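You operate a simulated robot arm through the tools that you are given. There is no shell and no other tool.

Carry out the task below with a simulated robot arm. There is one attempt and no reset: what you move stays moved.

## Task
Plug the heater in and run it at 2 kW till it glows.
Fine: before it runs, teal pack off it onto the trolley; dial off at the end.

Only the result counts: the job must be done as asked and must still hold three seconds after the hand-in. Knocking over, shifting, dropping, spilling or breaking anything else fails it.

## Robot
A 7-joint arm with a two-finger parallel gripper, fixed in place. Base frame: the origin is at the foot of the arm, x ahead of it, y to its left, z up; the work surface is at about z = 600. Units: mm, rad, N and s.
Its first joint turns from -2.304 to 2.304 rad. Payload 3.91 kg.
The tool frame sits at the grasp point between the pads (the TCP): z along the fingers, y along the line on which they close. The tips reach 30 mm beyond it. The gripper opens to 110 mm. The fingers are 20 mm wide and 10 mm thick; the gripper's body (48 by 112 mm) begins 55 mm behind the TCP.
Orientation is that of the tool frame in the base frame, as a unit quaternion [w, x, y, z]. With the fingers straight down and closing along the base's y, the tool's x points along the base's -x, its y along +y and its z along -z.

## Interface
- The arm moves only by the tool move_arm. Its argument "commands" is a list of rows, each an object of numbers (a shift or turn left out is 0, a gripper value left out holds the last): "dx", "dy", "dz": the shift along the tool's x, y, z in units of 25 mm (1.0 is 25 mm); "wx", "wy", "wz": the turn, a rotation vector about the tool's x, y, z in units of 6 degrees (1.0 is 6 degrees). In form: [{"dx": .., "dy": .., "dz": .., "wx": .., "wy": .., "wz": ..}, ...]. A call has 1 to 20 rows; each row shifts and turns the commanded pose from where the row before left it, along the tool's axes as they then stand. "gripper" is the opening, from 0 (shut) to 1 (fully open), set as the call begins (left out, the last holds). A call with a number of a shift or a turn outside -1 to 1 is refused whole. Rows are played at 5 a second. More than 50 mm and 0.15 rad between two rows, or a gripper value outside its range, and nothing of the call is played. A pose out of reach is approached as far as the arm can. The call stops where the force on the tool passes 40 N (or 10 N more than at its start, if that is more) or the arm is blocked; 0.2 s more then pass. The fingers move at their own pace (about 108 mm/s each) and stop on an object; they squeeze with about 41 N. The grip force told is the motor's: it shows also when the fingers shut on nothing. Time passes only in rows, and 0.2 s behind the last, so rows that do not move let the fingers close. It gives the time, the measured TCP pose, the force on the tool (base axes), the opening and the grip force at its end, in the units of the frame above (readings bear some noise), with the torque about the TCP (base axes, N m) and any sound that the robot's microphone picked up.
- Cameras (640 x 400 px; columns grow to the right, rows downward): "scene" is fixed at [214.8, -492.3, 1462.4]; the picture's right is [0.82, -0.57, 0.00], its down [-0.23, -0.33, -0.91] and it looks along [0.52, 0.75, -0.41] (base axes); focal length 326 px, centre (320, 200). "wrist" rides on the gripper at [72, 17, -103] in the tool frame; the picture's right is [-0.23, 0.97, 0.00], its down [-0.76, -0.18, -0.62] and it looks along [-0.61, -0.14, 0.78] (tool axes); focal length 222 px, centre (320, 200). There is no depth. A picture from a camera that has moved, and an enlarged one, comes with that camera's place and axes in the base frame and with its lens. The place of the scene camera against the robot may be out by one fixed shift of up to 12 mm in any direction.
- grab_frame(camera): a new picture of that camera. No time passes.
- close_up(camera, box): a new picture of the part [left, top, right, bottom] of that camera's present view, enlarged. No time passes.
- sign_off(): hands the job in; it is judged then, once.

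Nothing tells you positions but the pictures and the camera data. Unless the task says otherwise, let go and move clear before handing in.

The tools are called after "Emit:" by a JSON object that holds its "method" and its "body". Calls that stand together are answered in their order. move_arm: Moves the arm, as the interface text tells. Its arguments: {"type":"object","properties":{"commands":{"type":"array"},"gripper":{"type":"number"}},"required":["commands"]} The other tools are called the same way: grab_frame (camera) takes a picture; close_up (camera, box) takes an enlarged picture of a part of a camera's view; sign_off () hands the job in.

At the start:

```text
clock: 0.0
tcp_pos: [677.8, 1.9, 1313.3]
orientation: [0.0, 0.0, 1.0, 0.0]
force: [0.1, 0.9, -0.4]
ft_torque: [0.0, 0.0, 0.01]
finger_gap: 110.1
grip_force: 0.0
```

scene: 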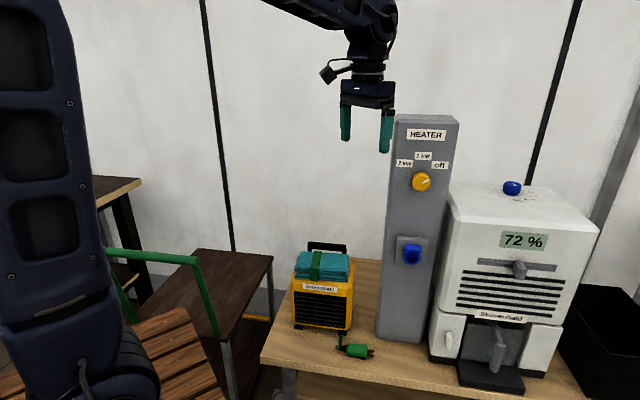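
wrist: 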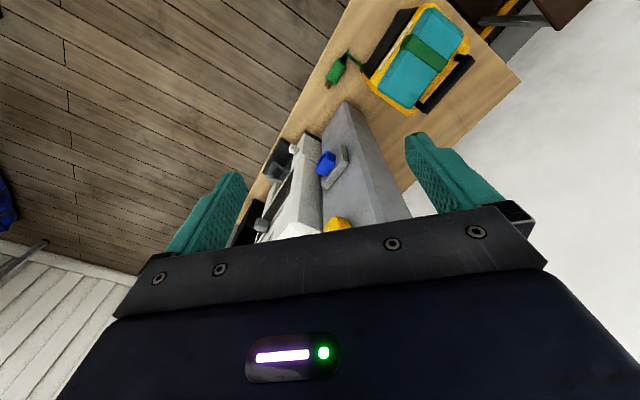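

I see a yellow heater with a teal pack strapped on top, a green plug on the table, and a grey column labelled HEATER that has a dial (off/1 kW/2 kW) and a blue-covered socket. A trolley with a green handle is at the left. I'll take close-ups before moving.

Emit:
{"method": "close_up", "body": {"camera": "scene", "box": [370, 110, 470, 210]}}

Emit:
{"method": "close_up", "body": {"camera": "scene", "box": [270, 230, 390, 370]}}

Emit:
{"method": "close_up", "body": {"camera": "scene", "box": [370, 210, 470, 310]}}

Emit:
{"method": "close_up", "body": {"camera": "scene", "box": [80, 160, 300, 400]}}

Emit:
{"method": "close_up", "body": {"camera": "wrist", "box": [240, 0, 560, 240]}}

```text
4.00 times, centred on (420, 160) of scene
camera zoom: at [214.8, -492.3, 1462.4], right [0.82, -0.57, 0.0], down [-0.23, -0.33, -0.91], along [0.52, 0.75, -0.41], focal length 1302 px, centre (-80, 360)
```

zoom: 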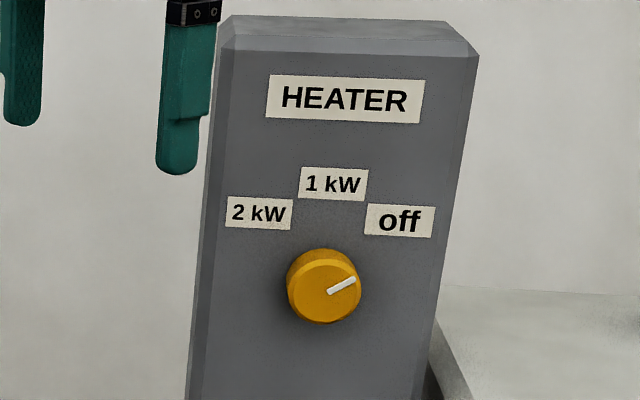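

```text
2.86 times, centred on (330, 300) of scene
camera zoom: at [214.8, -492.3, 1462.4], right [0.82, -0.57, 0.0], down [-0.23, -0.33, -0.91], along [0.52, 0.75, -0.41], focal length 930 px, centre (291, -86)
```

zoom: 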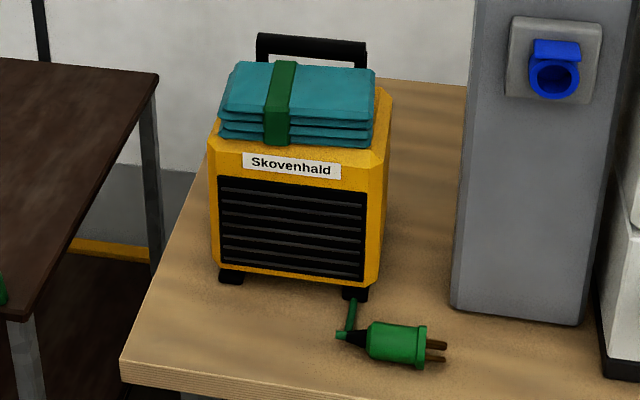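

```text
4.00 times, centred on (420, 260) of scene
camera zoom: at [214.8, -492.3, 1462.4], right [0.82, -0.57, 0.0], down [-0.23, -0.33, -0.91], along [0.52, 0.75, -0.41], focal length 1302 px, centre (-80, -40)
```

zoom: 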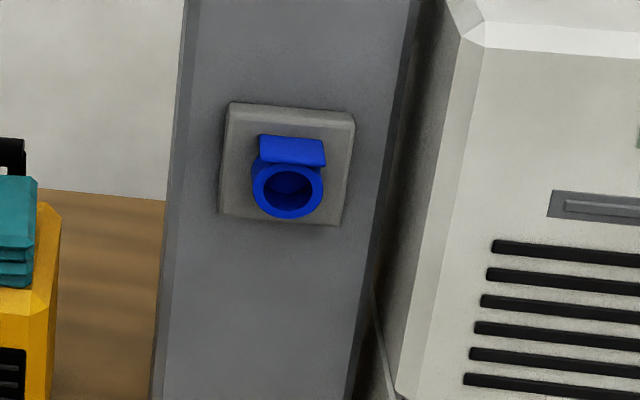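

```text
1.67 times, centred on (190, 280) of scene
camera zoom: at [214.8, -492.3, 1462.4], right [0.82, -0.57, 0.0], down [-0.23, -0.33, -0.91], along [0.52, 0.75, -0.41], focal length 543 px, centre (537, 67)
```

zoom: 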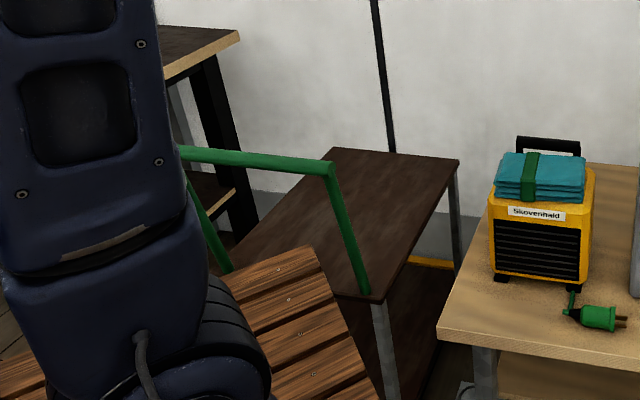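

```text
1.67 times, centred on (400, 120) of wrist
camera zoom: at [606.5, 18.5, 1415.7], right [0.23, 0.97, 0.0], down [0.76, -0.18, 0.62], along [0.61, -0.14, -0.78], focal length 370 px, centre (187, 333)
```

zoom: 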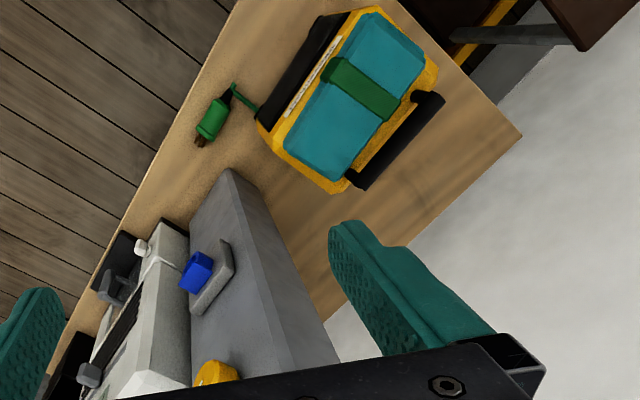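

The table layout appears rotated about 45°. The heater with the pack is near (716, 220), its top at about z 842. The plug is near (730, 43) and the column socket near (850, -20, 945). The trolley is the dark top at about z 520, to the left. I'll move over the pack for a better look.

Emit:
{"method": "move_arm", "body": {"commands": [{"dx": -0.1, "dy": 0.8, "dz": 0.8}, {"dx": -0.1, "dy": 0.8, "dz": 0.8}, {"dx": -0.1, "dy": 0.8, "dz": 0.8}, {"dx": -0.1, "dy": 0.8, "dz": 0.8}, {"dx": -0.1, "dy": 0.8, "dz": 0.8}, {"dx": -0.1, "dy": 0.8, "dz": 0.8}, {"dx": -0.1, "dy": 0.8, "dz": 0.8}, {"dx": -0.1, "dy": 0.8, "dz": 0.8}, {"dx": -0.1, "dy": 0.8, "dz": 0.8}, {"dx": -0.1, "dy": 0.8, "dz": 0.8}, {"wz": 0.9375}, {"wz": 0.9375}, {"wz": 0.9375}, {"wz": 0.9375}, {"wz": 0.9375}, {"wz": 0.9375}, {"wz": 0.9375}, {"wz": 0.9375}], "gripper": 1}}

Emit:
{"method": "grab_frame", "body": {"camera": "wrist"}}

Emit:
{"method": "grab_frame", "body": {"camera": "scene"}}

```text
clock: 3.8
tcp_pos: [703.9, 203.0, 1112.9]
orientation: [0.0, 0.382, 0.924, 0.0]
force: [-0.4, -0.2, 0.1]
ft_torque: [0.03, -0.02, 0.02]
finger_gap: 109.9
grip_force: 0.1
```

```text
taken
camera wrist: at [664.0, 265.1, 1215.7], right [0.85, 0.53, 0.0], down [0.41, -0.66, 0.62], along [0.33, -0.53, -0.78], focal length 222 px, centre (320, 200)
```

wrist: 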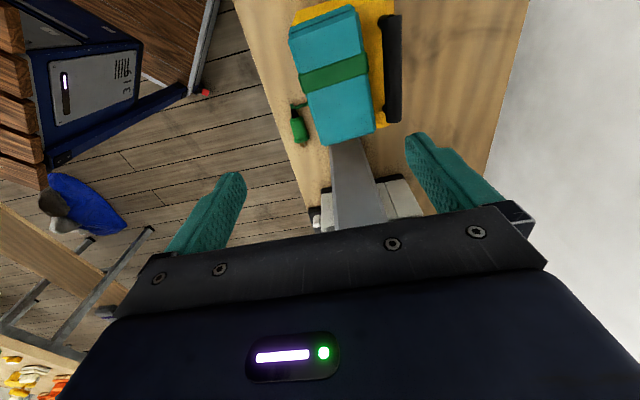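

```text
taken
```

scene: 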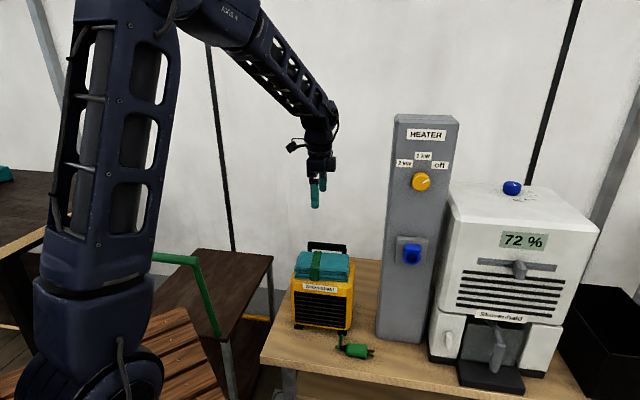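

The wrist view now shows the pack, the heater's handle bar behind it, and the plug. I'll enlarge the pack area.

Emit:
{"method": "close_up", "body": {"camera": "wrist", "box": [260, 0, 440, 160]}}

Emit:
{"method": "close_up", "body": {"camera": "scene", "box": [280, 230, 370, 310]}}

```text
2.50 times, centred on (350, 80) of wrist
camera zoom: at [664.0, 265.1, 1215.7], right [0.85, 0.53, 0.0], down [0.41, -0.66, 0.62], along [0.33, -0.53, -0.78], focal length 555 px, centre (245, 500)
```

zoom: 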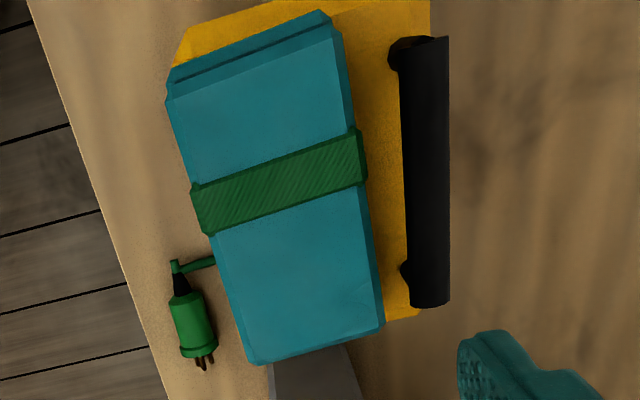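

```text
5.00 times, centred on (325, 270) of scene
camera zoom: at [214.8, -492.3, 1462.4], right [0.82, -0.57, 0.0], down [-0.23, -0.33, -0.91], along [0.52, 0.75, -0.41], focal length 1628 px, centre (295, -150)
```

zoom: 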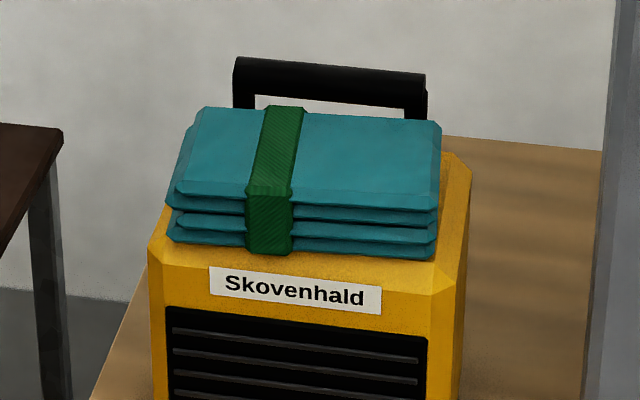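

The pack is about 160 × 94 mm and turned about -41°, centred near (730, 210). The heater's handle bar leaves only about 17 mm behind it. I'll go lower and align, then measure again before descending.

Emit:
{"method": "move_arm", "body": {"commands": [{"dx": -0.1, "dy": 0.116, "dz": 0.87}, {"dx": -0.1, "dy": 0.116, "dz": 0.87}, {"dx": -0.1, "dy": 0.116, "dz": 0.87}, {"dx": -0.1, "dy": 0.116, "dz": 0.87}, {"dx": -0.1, "dy": 0.116, "dz": 0.87}, {"dx": -0.1, "dy": 0.116, "dz": 0.87}, {"dx": -0.1, "dy": 0.116, "dz": 0.87}, {"wz": -0.73}, {}], "gripper": 1}}

Emit:
{"method": "grab_frame", "body": {"camera": "wrist"}}

Emit:
{"method": "close_up", "body": {"camera": "scene", "box": [280, 170, 380, 310]}}

```text
clock: 5.8
tcp_pos: [729.8, 205.3, 961.0]
orientation: [0.0, 0.346, 0.938, 0.0]
force: [0.2, -0.8, 0.2]
ft_torque: [0.01, 0.0, -0.03]
finger_gap: 110.0
grip_force: 0.1
```

```text
taken
camera wrist: at [686.3, 263.8, 1063.2], right [0.81, 0.59, 0.0], down [0.46, -0.63, 0.62], along [0.37, -0.5, -0.78], focal length 222 px, centre (320, 200)
```

wrist: 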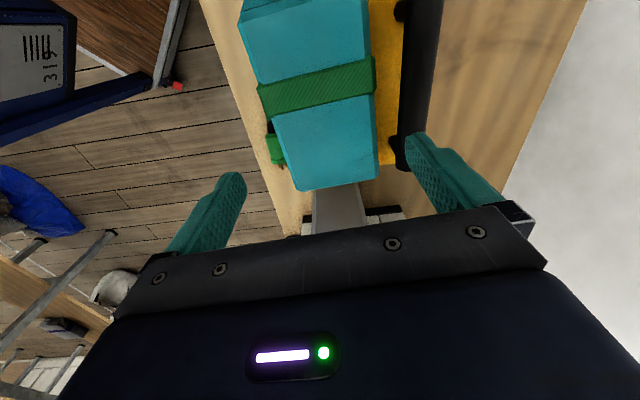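

```text
2.86 times, centred on (330, 240) of scene
camera zoom: at [214.8, -492.3, 1462.4], right [0.82, -0.57, 0.0], down [-0.23, -0.33, -0.91], along [0.52, 0.75, -0.41], focal length 930 px, centre (291, 86)
```

zoom: 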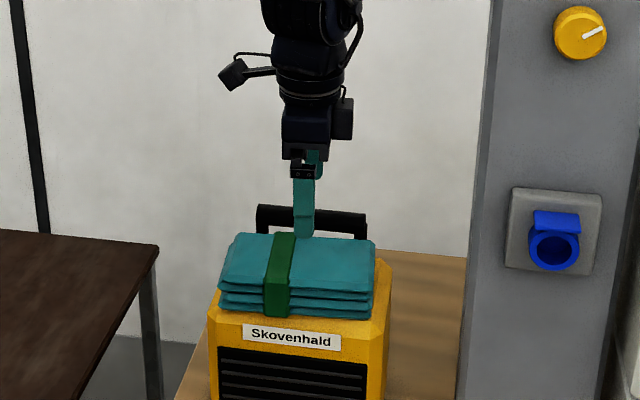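

I'll take an enlarged wrist view to measure the pack edges and the bar against the finger lines.

Emit:
{"method": "close_up", "body": {"camera": "wrist", "box": [230, 0, 470, 200]}}

```text
2.00 times, centred on (350, 100) of wrist
camera zoom: at [686.3, 263.8, 1063.2], right [0.81, 0.59, 0.0], down [0.46, -0.63, 0.62], along [0.37, -0.5, -0.78], focal length 444 px, centre (260, 400)
```

zoom: 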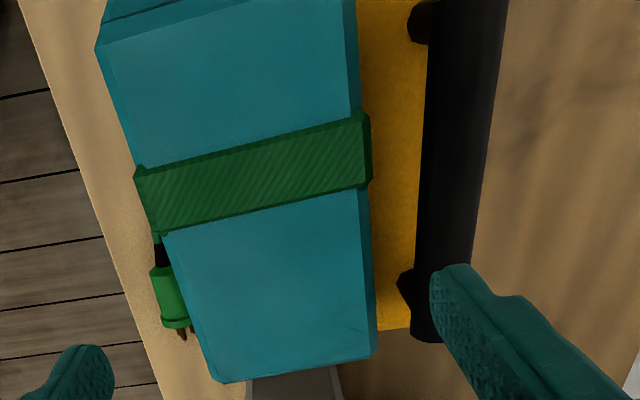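

The pack top looks to be near z ≈ 860, higher than I first took it. Clearance to the handle bar is tight, so I'll check the finger's outer shape first.

Emit:
{"method": "close_up", "body": {"camera": "wrist", "box": [380, 110, 540, 240]}}

Emit:
{"method": "close_up", "body": {"camera": "scene", "box": [295, 200, 355, 260]}}

Emit:
{"method": "close_up", "body": {"camera": "wrist", "box": [150, 140, 310, 270]}}

```text
3.08 times, centred on (460, 175) of wrist
camera zoom: at [686.3, 263.8, 1063.2], right [0.81, 0.59, 0.0], down [0.46, -0.63, 0.62], along [0.37, -0.5, -0.78], focal length 684 px, centre (-111, 277)
```

zoom: 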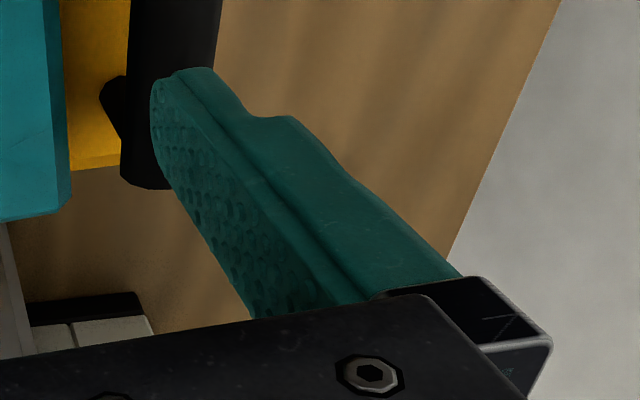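

```text
6.67 times, centred on (325, 230) of scene
camera zoom: at [214.8, -492.3, 1462.4], right [0.82, -0.57, 0.0], down [-0.23, -0.33, -0.91], along [0.52, 0.75, -0.41], focal length 2171 px, centre (287, 0)
```

zoom: 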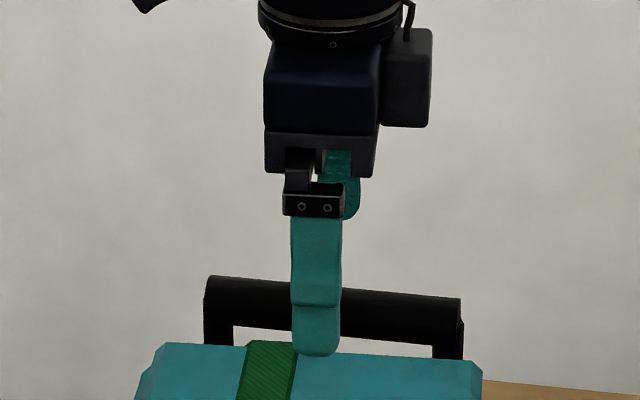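

```text
3.08 times, centred on (230, 205) of wrist
camera zoom: at [686.3, 263.8, 1063.2], right [0.81, 0.59, 0.0], down [0.46, -0.63, 0.62], along [0.37, -0.5, -0.78], focal length 684 px, centre (597, 185)
```

zoom: 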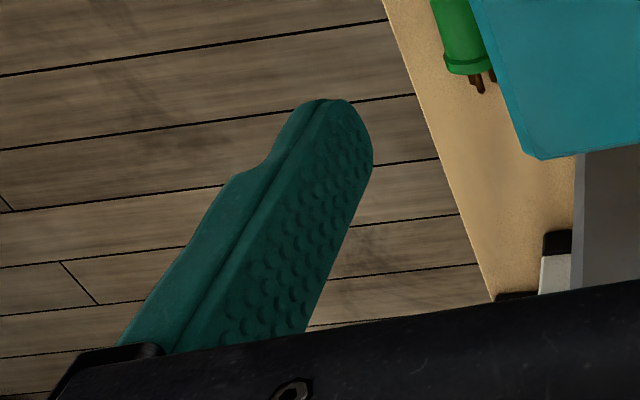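

The finger thickens outward just above the TCP, so the rear finger has only a few mm between the pack and the bar. I'll go down to just above the bar and judge the gap directly against the fingertip.

Emit:
{"method": "move_arm", "body": {"commands": [{"dy": -0.1, "dz": 0.9}, {"dz": 0.92}, {}]}}

Emit:
{"method": "grab_frame", "body": {"camera": "wrist"}}

Emit:
{"method": "close_up", "body": {"camera": "wrist", "box": [340, 0, 500, 200]}}

Emit:
{"method": "close_up", "body": {"camera": "scene", "box": [280, 220, 370, 300]}}

```text
clock: 6.6
tcp_pos: [728.3, 202.6, 915.9]
orientation: [0.0, 0.346, 0.938, 0.001]
force: [-0.3, -0.4, -0.7]
ft_torque: [0.01, 0.02, -0.01]
finger_gap: 110.1
grip_force: 0.0
```

```text
taken
camera wrist: at [684.2, 260.4, 1017.5], right [0.81, 0.59, 0.0], down [0.46, -0.63, 0.62], along [0.37, -0.5, -0.78], focal length 222 px, centre (320, 200)
```

wrist: 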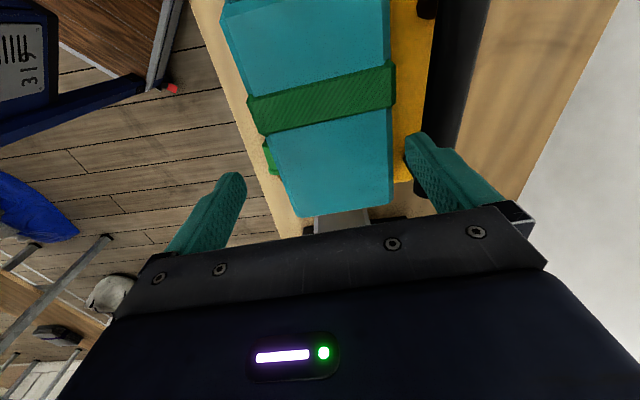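

```text
2.00 times, centred on (420, 100) of wrist
camera zoom: at [684.2, 260.4, 1017.5], right [0.81, 0.59, 0.0], down [0.46, -0.63, 0.62], along [0.37, -0.5, -0.78], focal length 444 px, centre (120, 400)
```

zoom: 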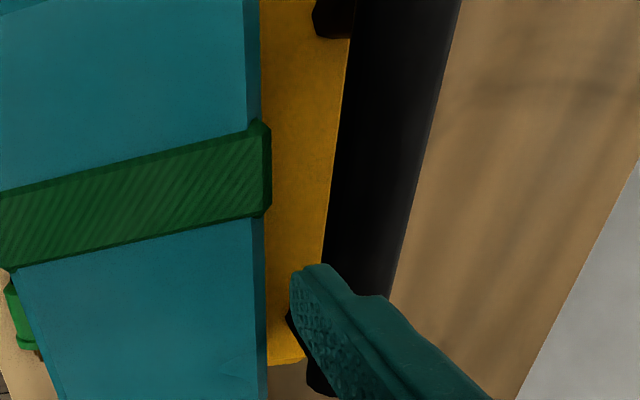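

```text
5.00 times, centred on (325, 260) of scene
camera zoom: at [214.8, -492.3, 1462.4], right [0.82, -0.57, 0.0], down [-0.23, -0.33, -0.91], along [0.52, 0.75, -0.41], focal length 1628 px, centre (295, -100)
```

zoom: 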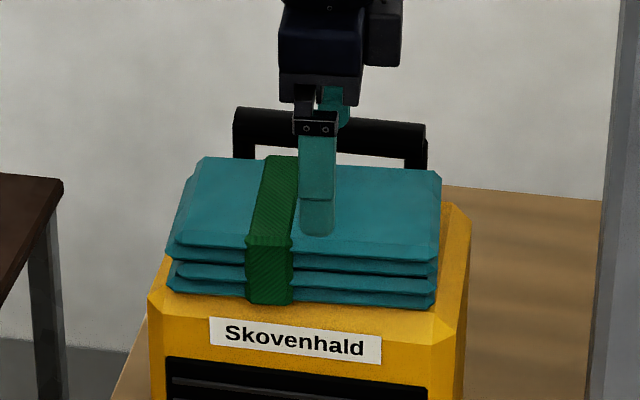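

The gap from pack to bar is about 18 mm and the finger is up to 15.5 mm thick. I'll grip shallowly with the thin tip first, draw the pack slightly forward off the bar, then regrip deeper.

Emit:
{"method": "move_arm", "body": {"commands": [{"dy": 0.08, "dz": 0.4}, {"dz": 0.4}, {"dz": 0.4}, {"dz": 0.36}, {}]}}

Emit:
{"method": "close_up", "body": {"camera": "wrist", "box": [340, 0, 500, 200]}}

Emit:
{"method": "close_up", "body": {"camera": "scene", "box": [280, 220, 370, 300]}}

```text
clock: 7.8
tcp_pos: [728.6, 204.1, 876.8]
orientation: [0.0, 0.347, 0.938, 0.001]
force: [-0.3, 0.9, -0.4]
ft_torque: [0.01, -0.03, 0.03]
finger_gap: 109.9
grip_force: 0.0
```

```text
2.00 times, centred on (420, 100) of wrist
camera zoom: at [685.6, 262.3, 978.7], right [0.81, 0.59, 0.0], down [0.46, -0.63, 0.62], along [0.37, -0.5, -0.78], focal length 444 px, centre (120, 400)
```

zoom: 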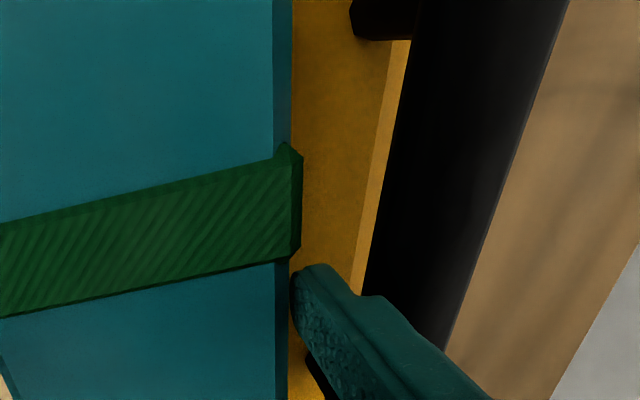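

```text
5.00 times, centred on (325, 260) of scene
camera zoom: at [214.8, -492.3, 1462.4], right [0.82, -0.57, 0.0], down [-0.23, -0.33, -0.91], along [0.52, 0.75, -0.41], focal length 1628 px, centre (295, -100)
```

zoom: 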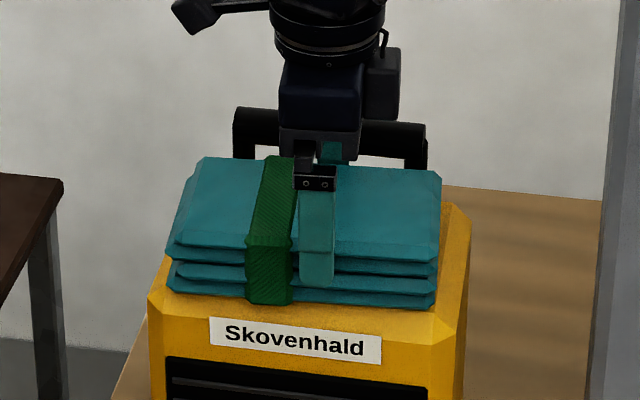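

The thin tips straddle the pack with no contact. Now I'll close on it lightly.

Emit:
{"method": "move_arm", "body": {"commands": [{}, {}, {}], "gripper": 0.75}}

Emit:
{"method": "close_up", "body": {"camera": "wrist", "box": [200, 0, 500, 200]}}

```text
clock: 8.6
tcp_pos: [729.6, 203.9, 876.9]
orientation: [0.0, 0.348, 0.938, -0.001]
force: [-0.1, -0.1, -0.7]
ft_torque: [0.01, -0.03, -0.05]
finger_gap: 98.4
grip_force: 40.9
```

```text
2.00 times, centred on (350, 100) of wrist
camera zoom: at [685.6, 262.3, 978.8], right [0.81, 0.59, 0.0], down [0.46, -0.63, 0.62], along [0.37, -0.5, -0.78], focal length 444 px, centre (260, 400)
```

zoom: 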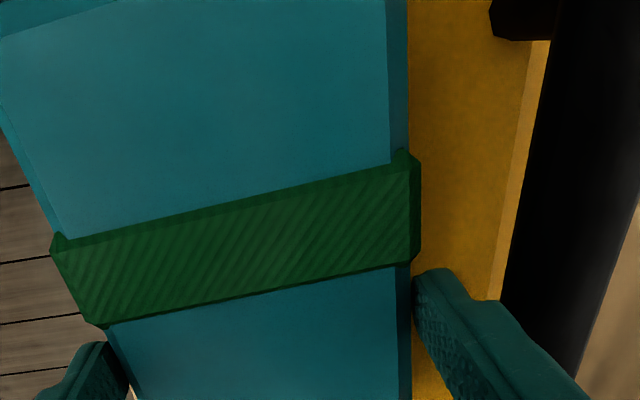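

Gripped at 98 mm. I'll lift a few mm to feel the weight while moving the pack forward, away from the bar.

Emit:
{"method": "move_arm", "body": {"commands": [{"dz": -0.15}, {"dz": -0.15}, {"dy": -0.24}, {"dy": -0.24}, {}]}}

Emit:
{"method": "close_up", "body": {"camera": "wrist", "box": [200, 0, 500, 200]}}

Emit:
{"method": "close_up", "body": {"camera": "scene", "box": [280, 220, 370, 300]}}

```text
clock: 9.8
tcp_pos: [721.9, 196.0, 884.4]
orientation: [0.0, 0.347, 0.938, 0.001]
force: [0.3, -0.3, -2.3]
ft_torque: [0.04, -0.04, 0.02]
finger_gap: 98.3
grip_force: 41.4
```

```text
2.00 times, centred on (350, 100) of wrist
camera zoom: at [679.2, 254.0, 986.2], right [0.81, 0.59, 0.0], down [0.46, -0.63, 0.62], along [0.37, -0.5, -0.78], focal length 444 px, centre (260, 400)
```

zoom: 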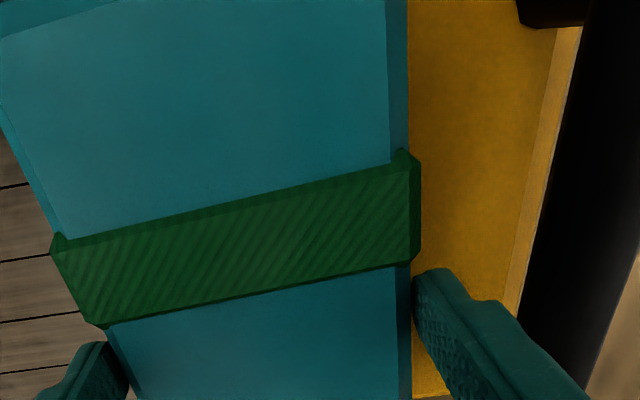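

```text
5.00 times, centred on (325, 260) of scene
camera zoom: at [214.8, -492.3, 1462.4], right [0.82, -0.57, 0.0], down [-0.23, -0.33, -0.91], along [0.52, 0.75, -0.41], focal length 1628 px, centre (295, -100)
```

zoom: 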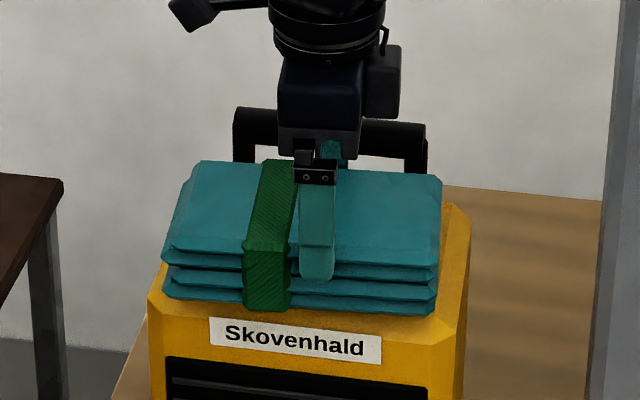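

The pack weighs only about 2 N and is held firmly, so I'll lift it clear and carry it toward the trolley side.

Emit:
{"method": "move_arm", "body": {"commands": [{"dz": -0.3}, {"dz": -0.6}, {"dz": -0.8}, {"dz": -0.8}, {"dz": -0.8}, {"dz": -0.8}, {"dz": -0.8}, {"dx": 0.5, "dy": 0.1}, {"dx": 0.8, "dy": 0.3}, {"dx": 0.8, "dy": 0.3}, {"dx": 0.8, "dy": 0.3}, {"dx": 0.8, "dy": 0.3}, {"dx": 0.8, "dy": 0.3}, {"dx": 0.8, "dy": 0.3}, {}]}}

Emit:
{"method": "grab_frame", "body": {"camera": "wrist"}}

Emit:
{"method": "grab_frame", "body": {"camera": "scene"}}

```text
clock: 13.0
tcp_pos: [653.1, 319.2, 1005.7]
orientation: [0.0, 0.347, 0.938, -0.001]
force: [-0.9, -0.3, 0.9]
ft_torque: [0.02, 0.03, -0.02]
finger_gap: 82.3
grip_force: 0.0
```

```text
taken
camera wrist: at [609.9, 376.9, 1108.9], right [0.81, 0.59, 0.0], down [0.46, -0.63, 0.62], along [0.37, -0.5, -0.78], focal length 222 px, centre (320, 200)
```

wrist: 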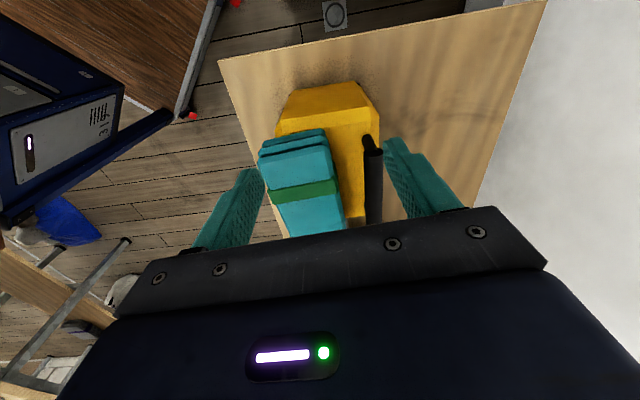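

```text
taken
```

scene: 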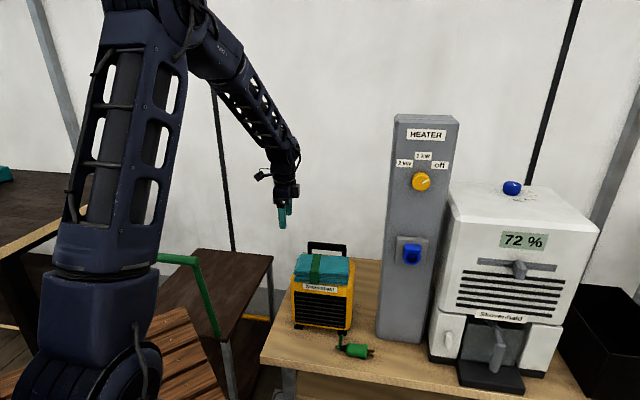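

The shallow grip slipped and the pack is still on the heater, a little further forward. That frees space at the bar for a proper deep grip. I'll check its state.

Emit:
{"method": "close_up", "body": {"camera": "scene", "box": [280, 230, 370, 310]}}

Emit:
{"method": "close_up", "body": {"camera": "wrist", "box": [230, 60, 430, 240]}}

```text
5.00 times, centred on (325, 270) of scene
camera zoom: at [214.8, -492.3, 1462.4], right [0.82, -0.57, 0.0], down [-0.23, -0.33, -0.91], along [0.52, 0.75, -0.41], focal length 1628 px, centre (295, -150)
```

zoom: 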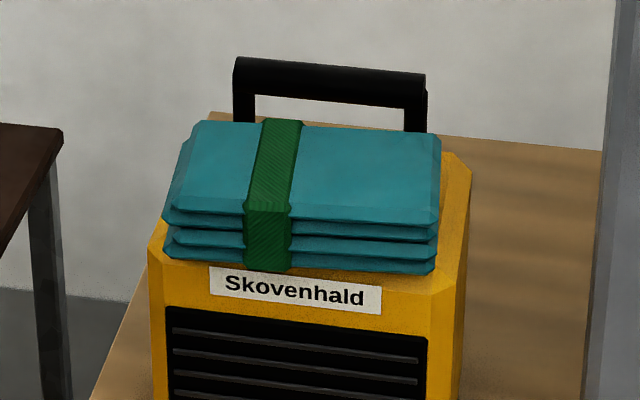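

```text
2.22 times, centred on (330, 150) of wrist
camera zoom: at [609.9, 376.9, 1108.9], right [0.81, 0.59, 0.0], down [0.46, -0.63, 0.62], along [0.37, -0.5, -0.78], focal length 494 px, centre (298, 311)
```

zoom: 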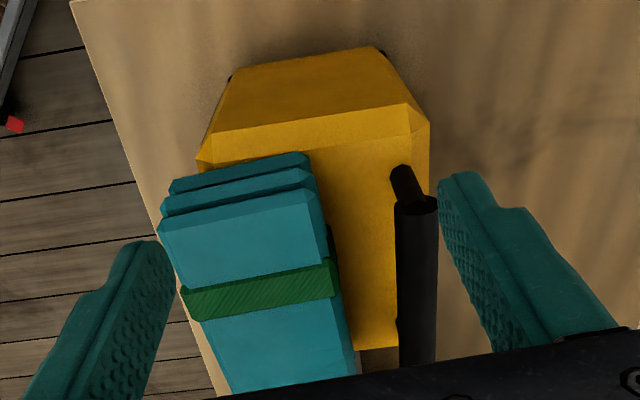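

The pack now sits about 15 mm further forward, still aligned, with a wider gap to the bar. I'll return above it with the gripper fully open and grip deep this time.

Emit:
{"method": "move_arm", "body": {"commands": [{"dx": -0.8, "dy": -0.3}, {"dx": -0.8, "dy": -0.3}, {"dx": -0.8, "dy": -0.3}, {"dx": -0.8, "dy": -0.3}, {"dx": -0.8, "dy": -0.3}, {"dx": -0.8, "dy": -0.3}, {"dx": -0.5, "dy": -0.1}, {"dz": 0.8}, {"dz": 0.8}, {"dz": 0.8}, {"dz": 0.8}, {"dz": 0.4}, {}], "gripper": 1}}

Emit:
{"method": "close_up", "body": {"camera": "wrist", "box": [200, 0, 480, 200]}}

Emit:
{"method": "close_up", "body": {"camera": "scene", "box": [280, 220, 370, 300]}}

```text
clock: 15.8
tcp_pos: [721.5, 194.2, 915.1]
orientation: [-0.001, 0.347, 0.938, 0.0]
force: [-0.3, -0.4, 0.2]
ft_torque: [-0.01, 0.04, 0.03]
finger_gap: 110.1
grip_force: 0.1
```

```text
2.00 times, centred on (340, 100) of wrist
camera zoom: at [678.6, 253.2, 1018.4], right [0.81, 0.59, 0.0], down [0.46, -0.63, 0.62], along [0.37, -0.5, -0.78], focal length 444 px, centre (280, 400)
```

zoom: 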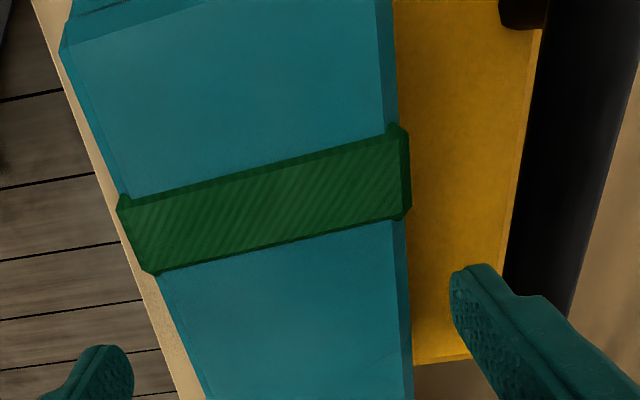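

```text
5.00 times, centred on (325, 260) of scene
camera zoom: at [214.8, -492.3, 1462.4], right [0.82, -0.57, 0.0], down [-0.23, -0.33, -0.91], along [0.52, 0.75, -0.41], focal length 1628 px, centre (295, -100)
```

zoom: 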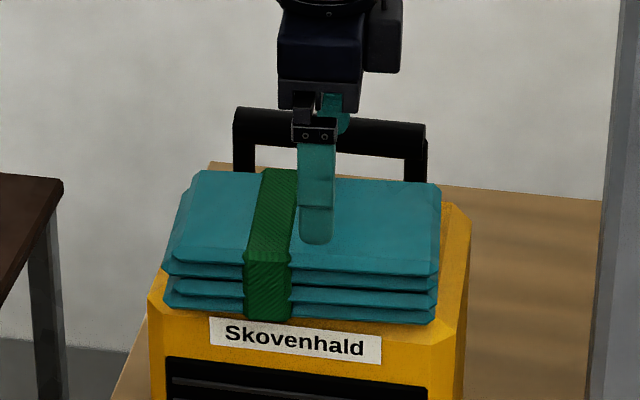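

The pack is centred with about 10 mm clearance to the bar now. I'll descend to a deep grip with tips around z 827.

Emit:
{"method": "move_arm", "body": {"commands": [{"dx": -0.06, "dy": 0.08, "dz": 0.5}, {"dz": 0.5}, {"dz": 0.5}, {"dz": 0.4}, {"dz": 0.4}, {}]}}

Emit:
{"method": "close_up", "body": {"camera": "wrist", "box": [200, 0, 480, 200]}}

Emit:
{"method": "close_up", "body": {"camera": "scene", "box": [280, 220, 370, 300]}}

```text
clock: 17.2
tcp_pos: [725.6, 195.9, 858.6]
orientation: [0.0, 0.348, 0.938, 0.0]
force: [-0.9, 0.2, 0.3]
ft_torque: [-0.04, -0.03, -0.01]
finger_gap: 110.1
grip_force: 0.0
```

```text
2.00 times, centred on (340, 100) of wrist
camera zoom: at [681.9, 253.9, 960.2], right [0.81, 0.59, 0.0], down [0.46, -0.63, 0.62], along [0.37, -0.5, -0.78], focal length 444 px, centre (280, 400)
```

zoom: 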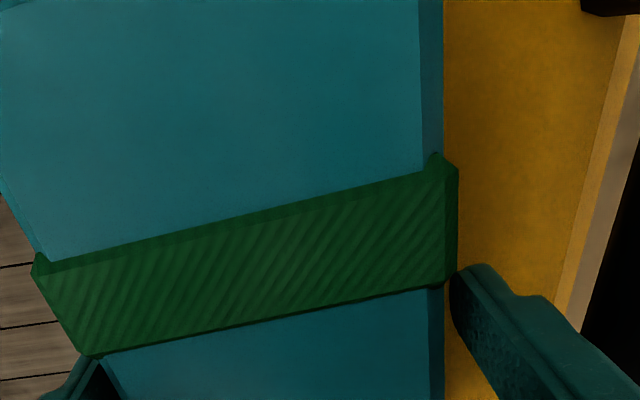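

```text
5.00 times, centred on (325, 260) of scene
camera zoom: at [214.8, -492.3, 1462.4], right [0.82, -0.57, 0.0], down [-0.23, -0.33, -0.91], along [0.52, 0.75, -0.41], focal length 1628 px, centre (295, -100)
```

zoom: 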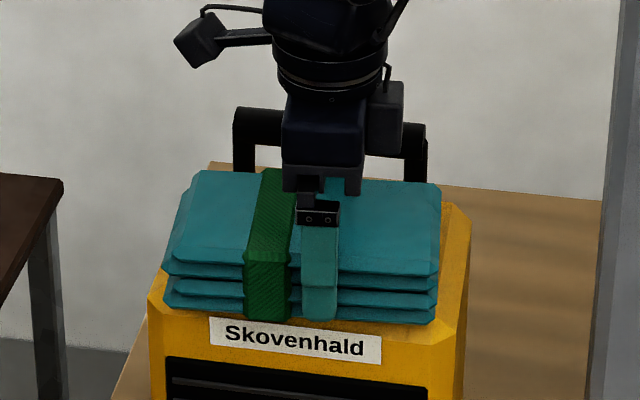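

The tips now reach nearly to the pack's bottom. Closing firmly.

Emit:
{"method": "move_arm", "body": {"commands": [{}, {}, {}, {}, {}], "gripper": 0}}

Emit:
{"method": "move_arm", "body": {"commands": [{"dz": -0.2}, {"dz": -0.3}, {"dz": -0.5}, {}]}}

Emit:
{"method": "close_up", "body": {"camera": "scene", "box": [280, 220, 370, 300]}}

```text
clock: 18.4
tcp_pos: [724.9, 196.6, 858.3]
orientation: [0.0, 0.347, 0.938, 0.0]
force: [-0.1, -0.3, -0.6]
ft_torque: [-0.01, -0.03, 0.03]
finger_gap: 98.9
grip_force: 40.9
```

```text
clock: 19.4
tcp_pos: [725.5, 196.2, 885.2]
orientation: [0.0, 0.347, 0.938, 0.0]
force: [-0.5, -0.1, -2.1]
ft_torque: [-0.02, -0.06, 0.0]
finger_gap: 99.0
grip_force: 40.6
```

```text
5.00 times, centred on (325, 260) of scene
camera zoom: at [214.8, -492.3, 1462.4], right [0.82, -0.57, 0.0], down [-0.23, -0.33, -0.91], along [0.52, 0.75, -0.41], focal length 1628 px, centre (295, -100)
```

zoom: 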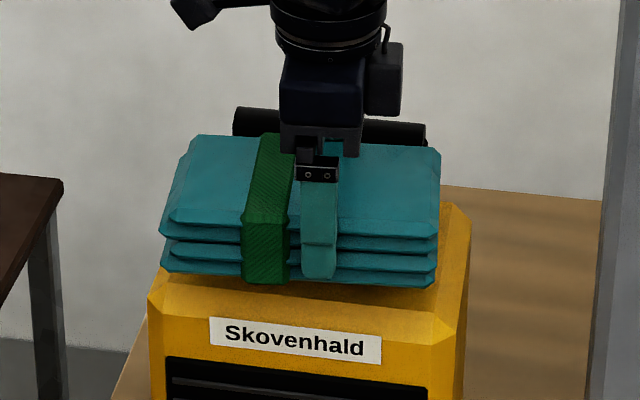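

Held well this time with no relative slip. I'll raise it in a gentle stage and check the hold.

Emit:
{"method": "move_arm", "body": {"commands": [{"dz": -0.4}, {"dz": -0.5}, {"dz": -0.5}, {"dz": -0.5}, {"dz": -0.5}, {"dz": -0.5}, {"dz": -0.4}, {"dz": -0.4}, {}]}}

Emit:
{"method": "grab_frame", "body": {"camera": "scene"}}

```text
clock: 21.4
tcp_pos: [725.1, 196.8, 976.4]
orientation: [0.0, 0.347, 0.938, 0.0]
force: [0.4, -0.2, -1.9]
ft_torque: [-0.04, -0.07, 0.0]
finger_gap: 98.9
grip_force: 40.9
```

```text
taken
```

scene: 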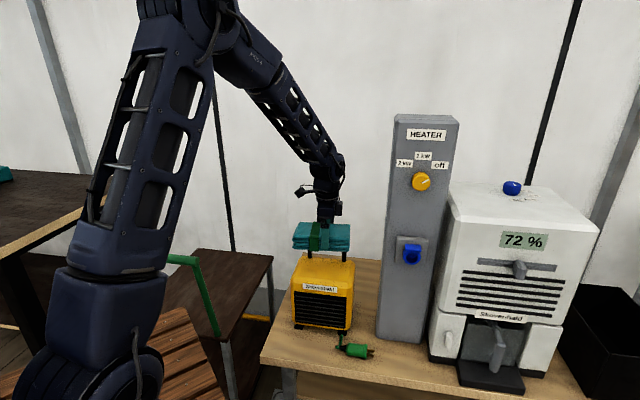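

The pack is clear of the heater. I'll carry it toward the trolley side at this height.

Emit:
{"method": "move_arm", "body": {"commands": [{"dx": 0.3, "dy": 0.11}, {"dx": 0.6, "dy": 0.24}, {"dx": 0.7, "dy": 0.27}, {"dx": 0.7, "dy": 0.27}, {"dx": 0.7, "dy": 0.27}, {"dx": 0.7, "dy": 0.27}, {"dx": 0.7, "dy": 0.27}, {"dx": 0.7, "dy": 0.27}, {"dx": 0.7, "dy": 0.27}, {"dx": 0.7, "dy": 0.27}, {"dx": 0.7, "dy": 0.27}, {"dx": 0.7, "dy": 0.27}, {"dx": 0.7, "dy": 0.27}, {"dx": 0.7, "dy": 0.27}, {"dx": 0.5, "dy": 0.2}, {"dx": 0.3, "dy": 0.1}, {}]}}

Emit:
{"method": "grab_frame", "body": {"camera": "scene"}}

Emit:
{"method": "grab_frame", "body": {"camera": "wrist"}}

```text
clock: 25.0
tcp_pos: [595.7, 434.4, 977.4]
orientation: [0.0, 0.346, 0.938, -0.001]
force: [0.0, -0.2, -2.5]
ft_torque: [0.02, -0.02, -0.01]
finger_gap: 98.8
grip_force: 41.1
```

```text
taken
```

scene: 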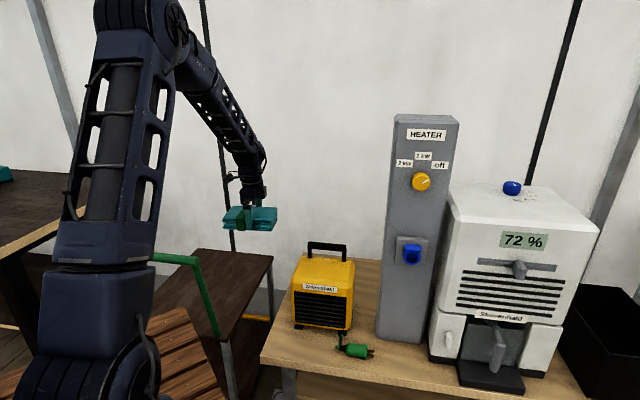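

```text
taken
camera wrist: at [552.2, 492.5, 1079.0], right [0.81, 0.59, 0.0], down [0.46, -0.63, 0.62], along [0.37, -0.5, -0.78], focal length 222 px, centre (320, 200)
```

wrist: 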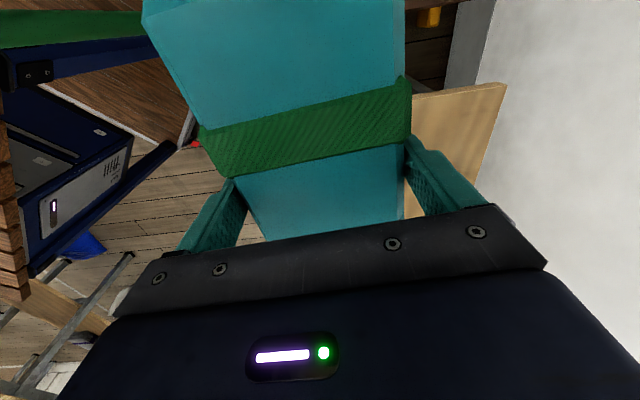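

Held steady at 98.8 mm. I'll turn the tool 90° so the wrist camera faces outward over the trolley.

Emit:
{"method": "move_arm", "body": {"commands": [{"wz": -0.6}, {"wz": -0.9}, {"wz": -0.9}, {"wz": -0.9}, {"wz": -0.9}, {"wz": -0.9}, {"wz": -0.9}, {"wz": -0.9}, {"wz": -0.9}, {"wz": -0.9}, {"wz": -0.9}, {"wz": -0.9}, {"wz": -0.9}, {"wz": -0.9}, {"wz": -0.9}, {"wz": -0.9}, {"wz": -0.6}, {}]}}

Emit:
{"method": "grab_frame", "body": {"camera": "wrist"}}

Emit:
{"method": "close_up", "body": {"camera": "scene", "box": [120, 180, 300, 400]}}

```text
clock: 28.8
tcp_pos: [596.3, 434.2, 977.0]
orientation: [0.0, -0.404, 0.915, 0.0]
force: [-0.1, -0.5, -2.4]
ft_torque: [0.0, -0.04, 0.0]
finger_gap: 98.8
grip_force: 41.6
```

```text
taken
camera wrist: at [535.5, 391.1, 1078.7], right [-0.57, 0.82, 0.0], down [0.64, 0.44, 0.62], along [0.51, 0.35, -0.78], focal length 222 px, centre (320, 200)
```

wrist: 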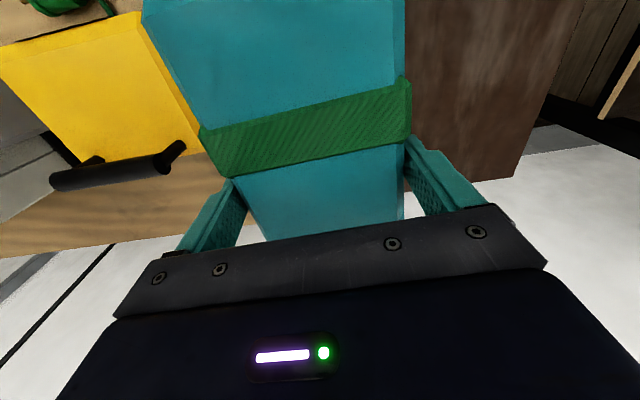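

```text
1.82 times, centred on (210, 290) of scene
camera zoom: at [214.8, -492.3, 1462.4], right [0.82, -0.57, 0.0], down [-0.23, -0.33, -0.91], along [0.52, 0.75, -0.41], focal length 592 px, centre (520, 36)
```

zoom: 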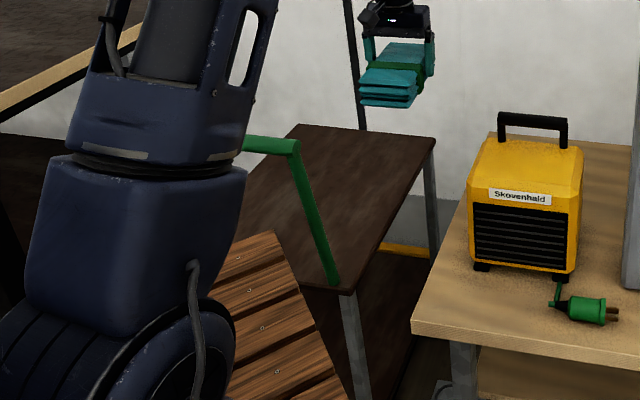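

The pack is held well and the trolley is visible on the right of the wrist view. I estimate its top at z ≈ 560-570. I'll move over the middle of it.

Emit:
{"method": "move_arm", "body": {"commands": [{"dx": -0.15, "dy": 0.35}, {"dx": -0.29, "dy": 0.7}, {"dx": -0.29, "dy": 0.7}, {"dx": -0.29, "dy": 0.7}, {"dx": -0.29, "dy": 0.7}, {"dx": -0.29, "dy": 0.7}, {"dx": -0.29, "dy": 0.7}, {"dx": -0.29, "dy": 0.7}, {"dx": -0.29, "dy": 0.7}, {"dx": -0.29, "dy": 0.7}, {"dx": -0.29, "dy": 0.7}, {"dx": -0.29, "dy": 0.7}, {"dx": -0.29, "dy": 0.7}, {"dx": -0.0, "dy": 0.0}, {}]}}

Emit:
{"method": "grab_frame", "body": {"camera": "wrist"}}

Emit:
{"method": "grab_frame", "body": {"camera": "scene"}}

```text
clock: 32.0
tcp_pos: [496.2, 649.4, 975.4]
orientation: [0.001, -0.403, 0.915, 0.0]
force: [0.6, -0.7, -2.4]
ft_torque: [0.03, -0.03, -0.02]
finger_gap: 98.7
grip_force: 41.3
```

```text
taken
camera wrist: at [435.5, 605.9, 1079.0], right [-0.57, 0.82, 0.0], down [0.64, 0.44, 0.62], along [0.51, 0.35, -0.78], focal length 222 px, centre (320, 200)
```

wrist: 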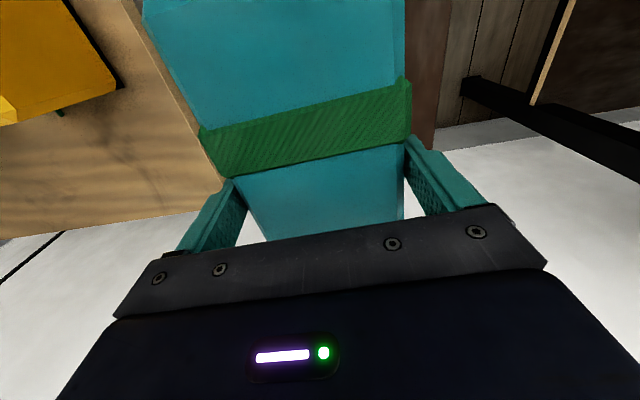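

```text
taken
```

scene: 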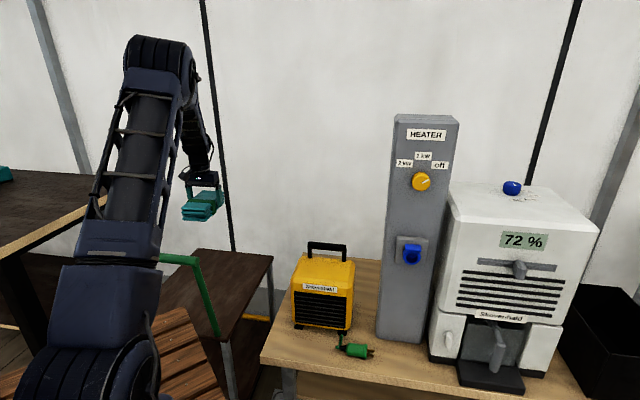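

I'm above the trolley's middle, with its top likely at z ≈ 570-590. I'll lower in stages, watching the force.

Emit:
{"method": "move_arm", "body": {"commands": [{"dz": 0.4}, {"dz": 0.8}, {"dz": 0.8}, {"dz": 0.8}, {"dz": 0.8}, {"dz": 0.8}, {"dz": 0.8}, {"dz": 0.8}, {"dz": 0.8}, {"dz": 0.8}, {"dz": 0.8}, {"dz": 0.8}, {"dz": 0.8}, {"dz": 0.8}, {"dz": 0.4}, {}]}}

Emit:
{"method": "grab_frame", "body": {"camera": "wrist"}}

Emit:
{"method": "close_up", "body": {"camera": "scene", "box": [120, 150, 300, 350]}}

```text
clock: 35.4
tcp_pos: [497.6, 649.2, 696.3]
orientation: [-0.001, -0.404, 0.915, 0.0]
force: [0.6, 0.6, -1.9]
ft_torque: [0.02, -0.01, -0.03]
finger_gap: 98.8
grip_force: 40.6
```

```text
taken
camera wrist: at [435.2, 605.3, 798.6], right [-0.57, 0.82, 0.0], down [0.64, 0.44, 0.62], along [0.51, 0.35, -0.78], focal length 222 px, centre (320, 200)
```

wrist: 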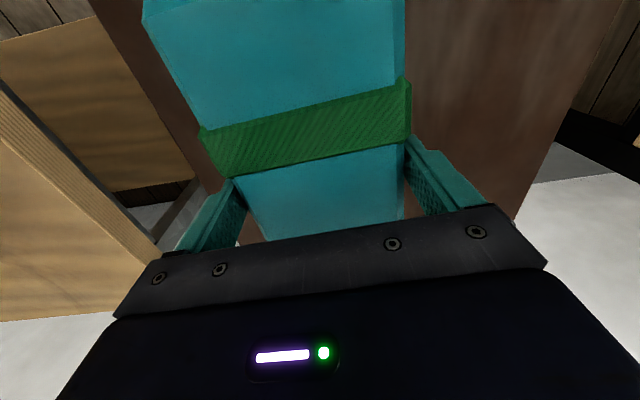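

```text
2.00 times, centred on (210, 250) of scene
camera zoom: at [214.8, -492.3, 1462.4], right [0.82, -0.57, 0.0], down [-0.23, -0.33, -0.91], along [0.52, 0.75, -0.41], focal length 651 px, centre (540, 100)
```

zoom: 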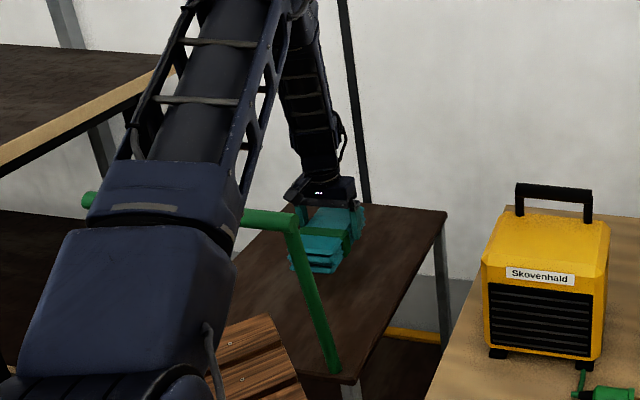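

My estimate of the trolley top is z ≈ 575, so contact should come at a TCP of about 615. Going down to about 632, then in fine steps.

Emit:
{"method": "move_arm", "body": {"commands": [{"dz": 0.6}, {"dz": 0.6}, {"dz": 0.6}, {"dz": 0.5}, {"dz": 0.3}, {}]}}

Emit:
{"method": "move_arm", "body": {"commands": [{"dz": 0.15}, {"dz": 0.15}, {}]}}

Emit:
{"method": "close_up", "body": {"camera": "scene", "box": [150, 180, 270, 300]}}

```text
clock: 36.8
tcp_pos: [495.8, 650.0, 631.2]
orientation: [-0.001, -0.404, 0.915, 0.0]
force: [-0.4, 0.6, -2.7]
ft_torque: [0.01, -0.03, 0.01]
finger_gap: 98.8
grip_force: 41.2
```

```text
clock: 37.6
tcp_pos: [495.6, 648.5, 625.0]
orientation: [0.0, -0.404, 0.915, 0.0]
force: [0.2, 0.0, -1.6]
ft_torque: [0.04, 0.01, 0.0]
finger_gap: 98.7
grip_force: 40.8
```

```text
3.33 times, centred on (210, 240) of scene
camera zoom: at [214.8, -492.3, 1462.4], right [0.82, -0.57, 0.0], down [-0.23, -0.33, -0.91], along [0.52, 0.75, -0.41], focal length 1085 px, centre (687, 67)
```

zoom: 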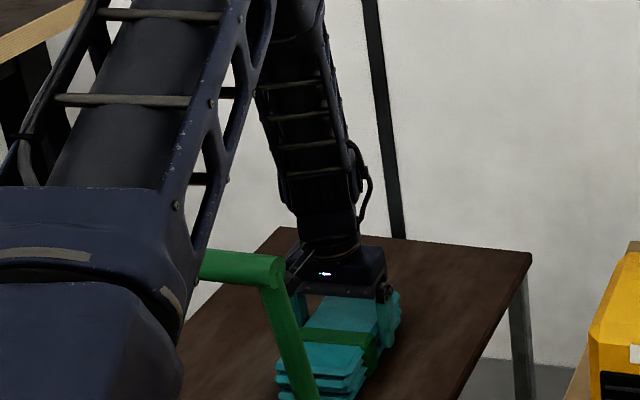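

No contact yet. I'll continue in small steps.

Emit:
{"method": "move_arm", "body": {"commands": [{"dz": 0.12}, {"dz": 0.12}, {}]}}

Emit:
{"method": "move_arm", "body": {"commands": [{"dz": 0.1}, {"dz": 0.1}, {}]}}

```text
clock: 38.1
tcp_pos: [496.4, 650.0, 622.6]
orientation: [0.001, -0.404, 0.915, 0.001]
force: [-0.3, 0.1, 9.4]
ft_torque: [-0.63, 0.08, -0.14]
finger_gap: 99.0
grip_force: 41.1
stopped in row 2: the force on the tool passed its limit at 48 N (the readings are from after the stop); the commanded pose is now the measured one
```

```text
clock: 38.5
tcp_pos: [497.6, 650.6, 623.7]
orientation: [0.001, -0.403, 0.915, 0.001]
force: [0.7, 0.2, 9.9]
ft_torque: [-0.57, 0.14, -0.08]
finger_gap: 98.6
grip_force: 40.6
stopped in row 2: the force on the tool passed its limit at 47 N (the readings are from after the stop); the commanded pose is now the measured one
```

Contact at TCP ≈ 623. I'll relieve the preload slightly and open the gripper.

Emit:
{"method": "move_arm", "body": {"commands": [{"dz": -0.04}, {}, {}]}}

Emit:
{"method": "move_arm", "body": {"commands": [{}, {}, {}], "gripper": 1}}

Emit:
{"method": "grab_frame", "body": {"camera": "wrist"}}

Emit:
{"method": "close_up", "body": {"camera": "scene", "box": [150, 180, 270, 300]}}

```text
clock: 39.3
tcp_pos: [497.1, 650.8, 623.6]
orientation: [0.001, -0.404, 0.915, 0.0]
force: [0.0, 0.9, 2.7]
ft_torque: [0.46, -0.13, 0.03]
finger_gap: 98.6
grip_force: 41.0
```

```text
clock: 40.1
tcp_pos: [496.8, 651.0, 623.2]
orientation: [0.001, -0.403, 0.915, 0.0]
force: [0.2, -0.5, -0.6]
ft_torque: [-0.01, 0.03, 0.02]
finger_gap: 110.1
grip_force: 0.0
```

```text
taken
camera wrist: at [435.3, 606.7, 725.7], right [-0.57, 0.82, 0.0], down [0.64, 0.44, 0.62], along [0.52, 0.35, -0.78], focal length 222 px, centre (320, 200)
```

wrist: 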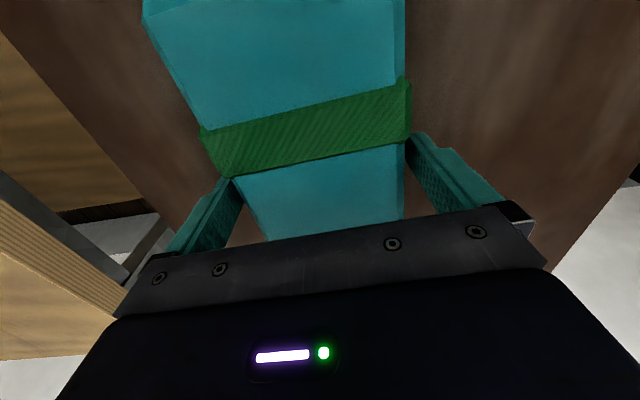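

```text
3.33 times, centred on (210, 240) of scene
camera zoom: at [214.8, -492.3, 1462.4], right [0.82, -0.57, 0.0], down [-0.23, -0.33, -0.91], along [0.52, 0.75, -0.41], focal length 1085 px, centre (687, 67)
```

zoom: 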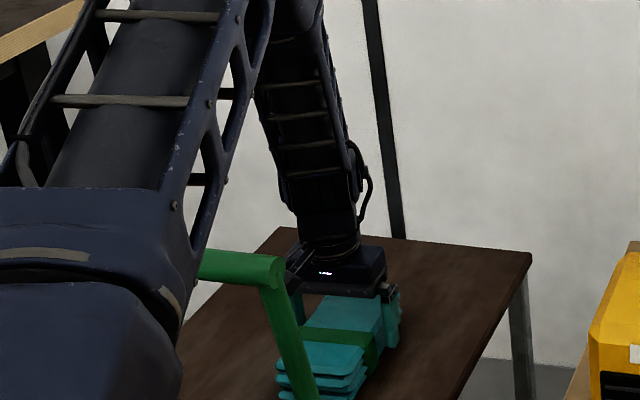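

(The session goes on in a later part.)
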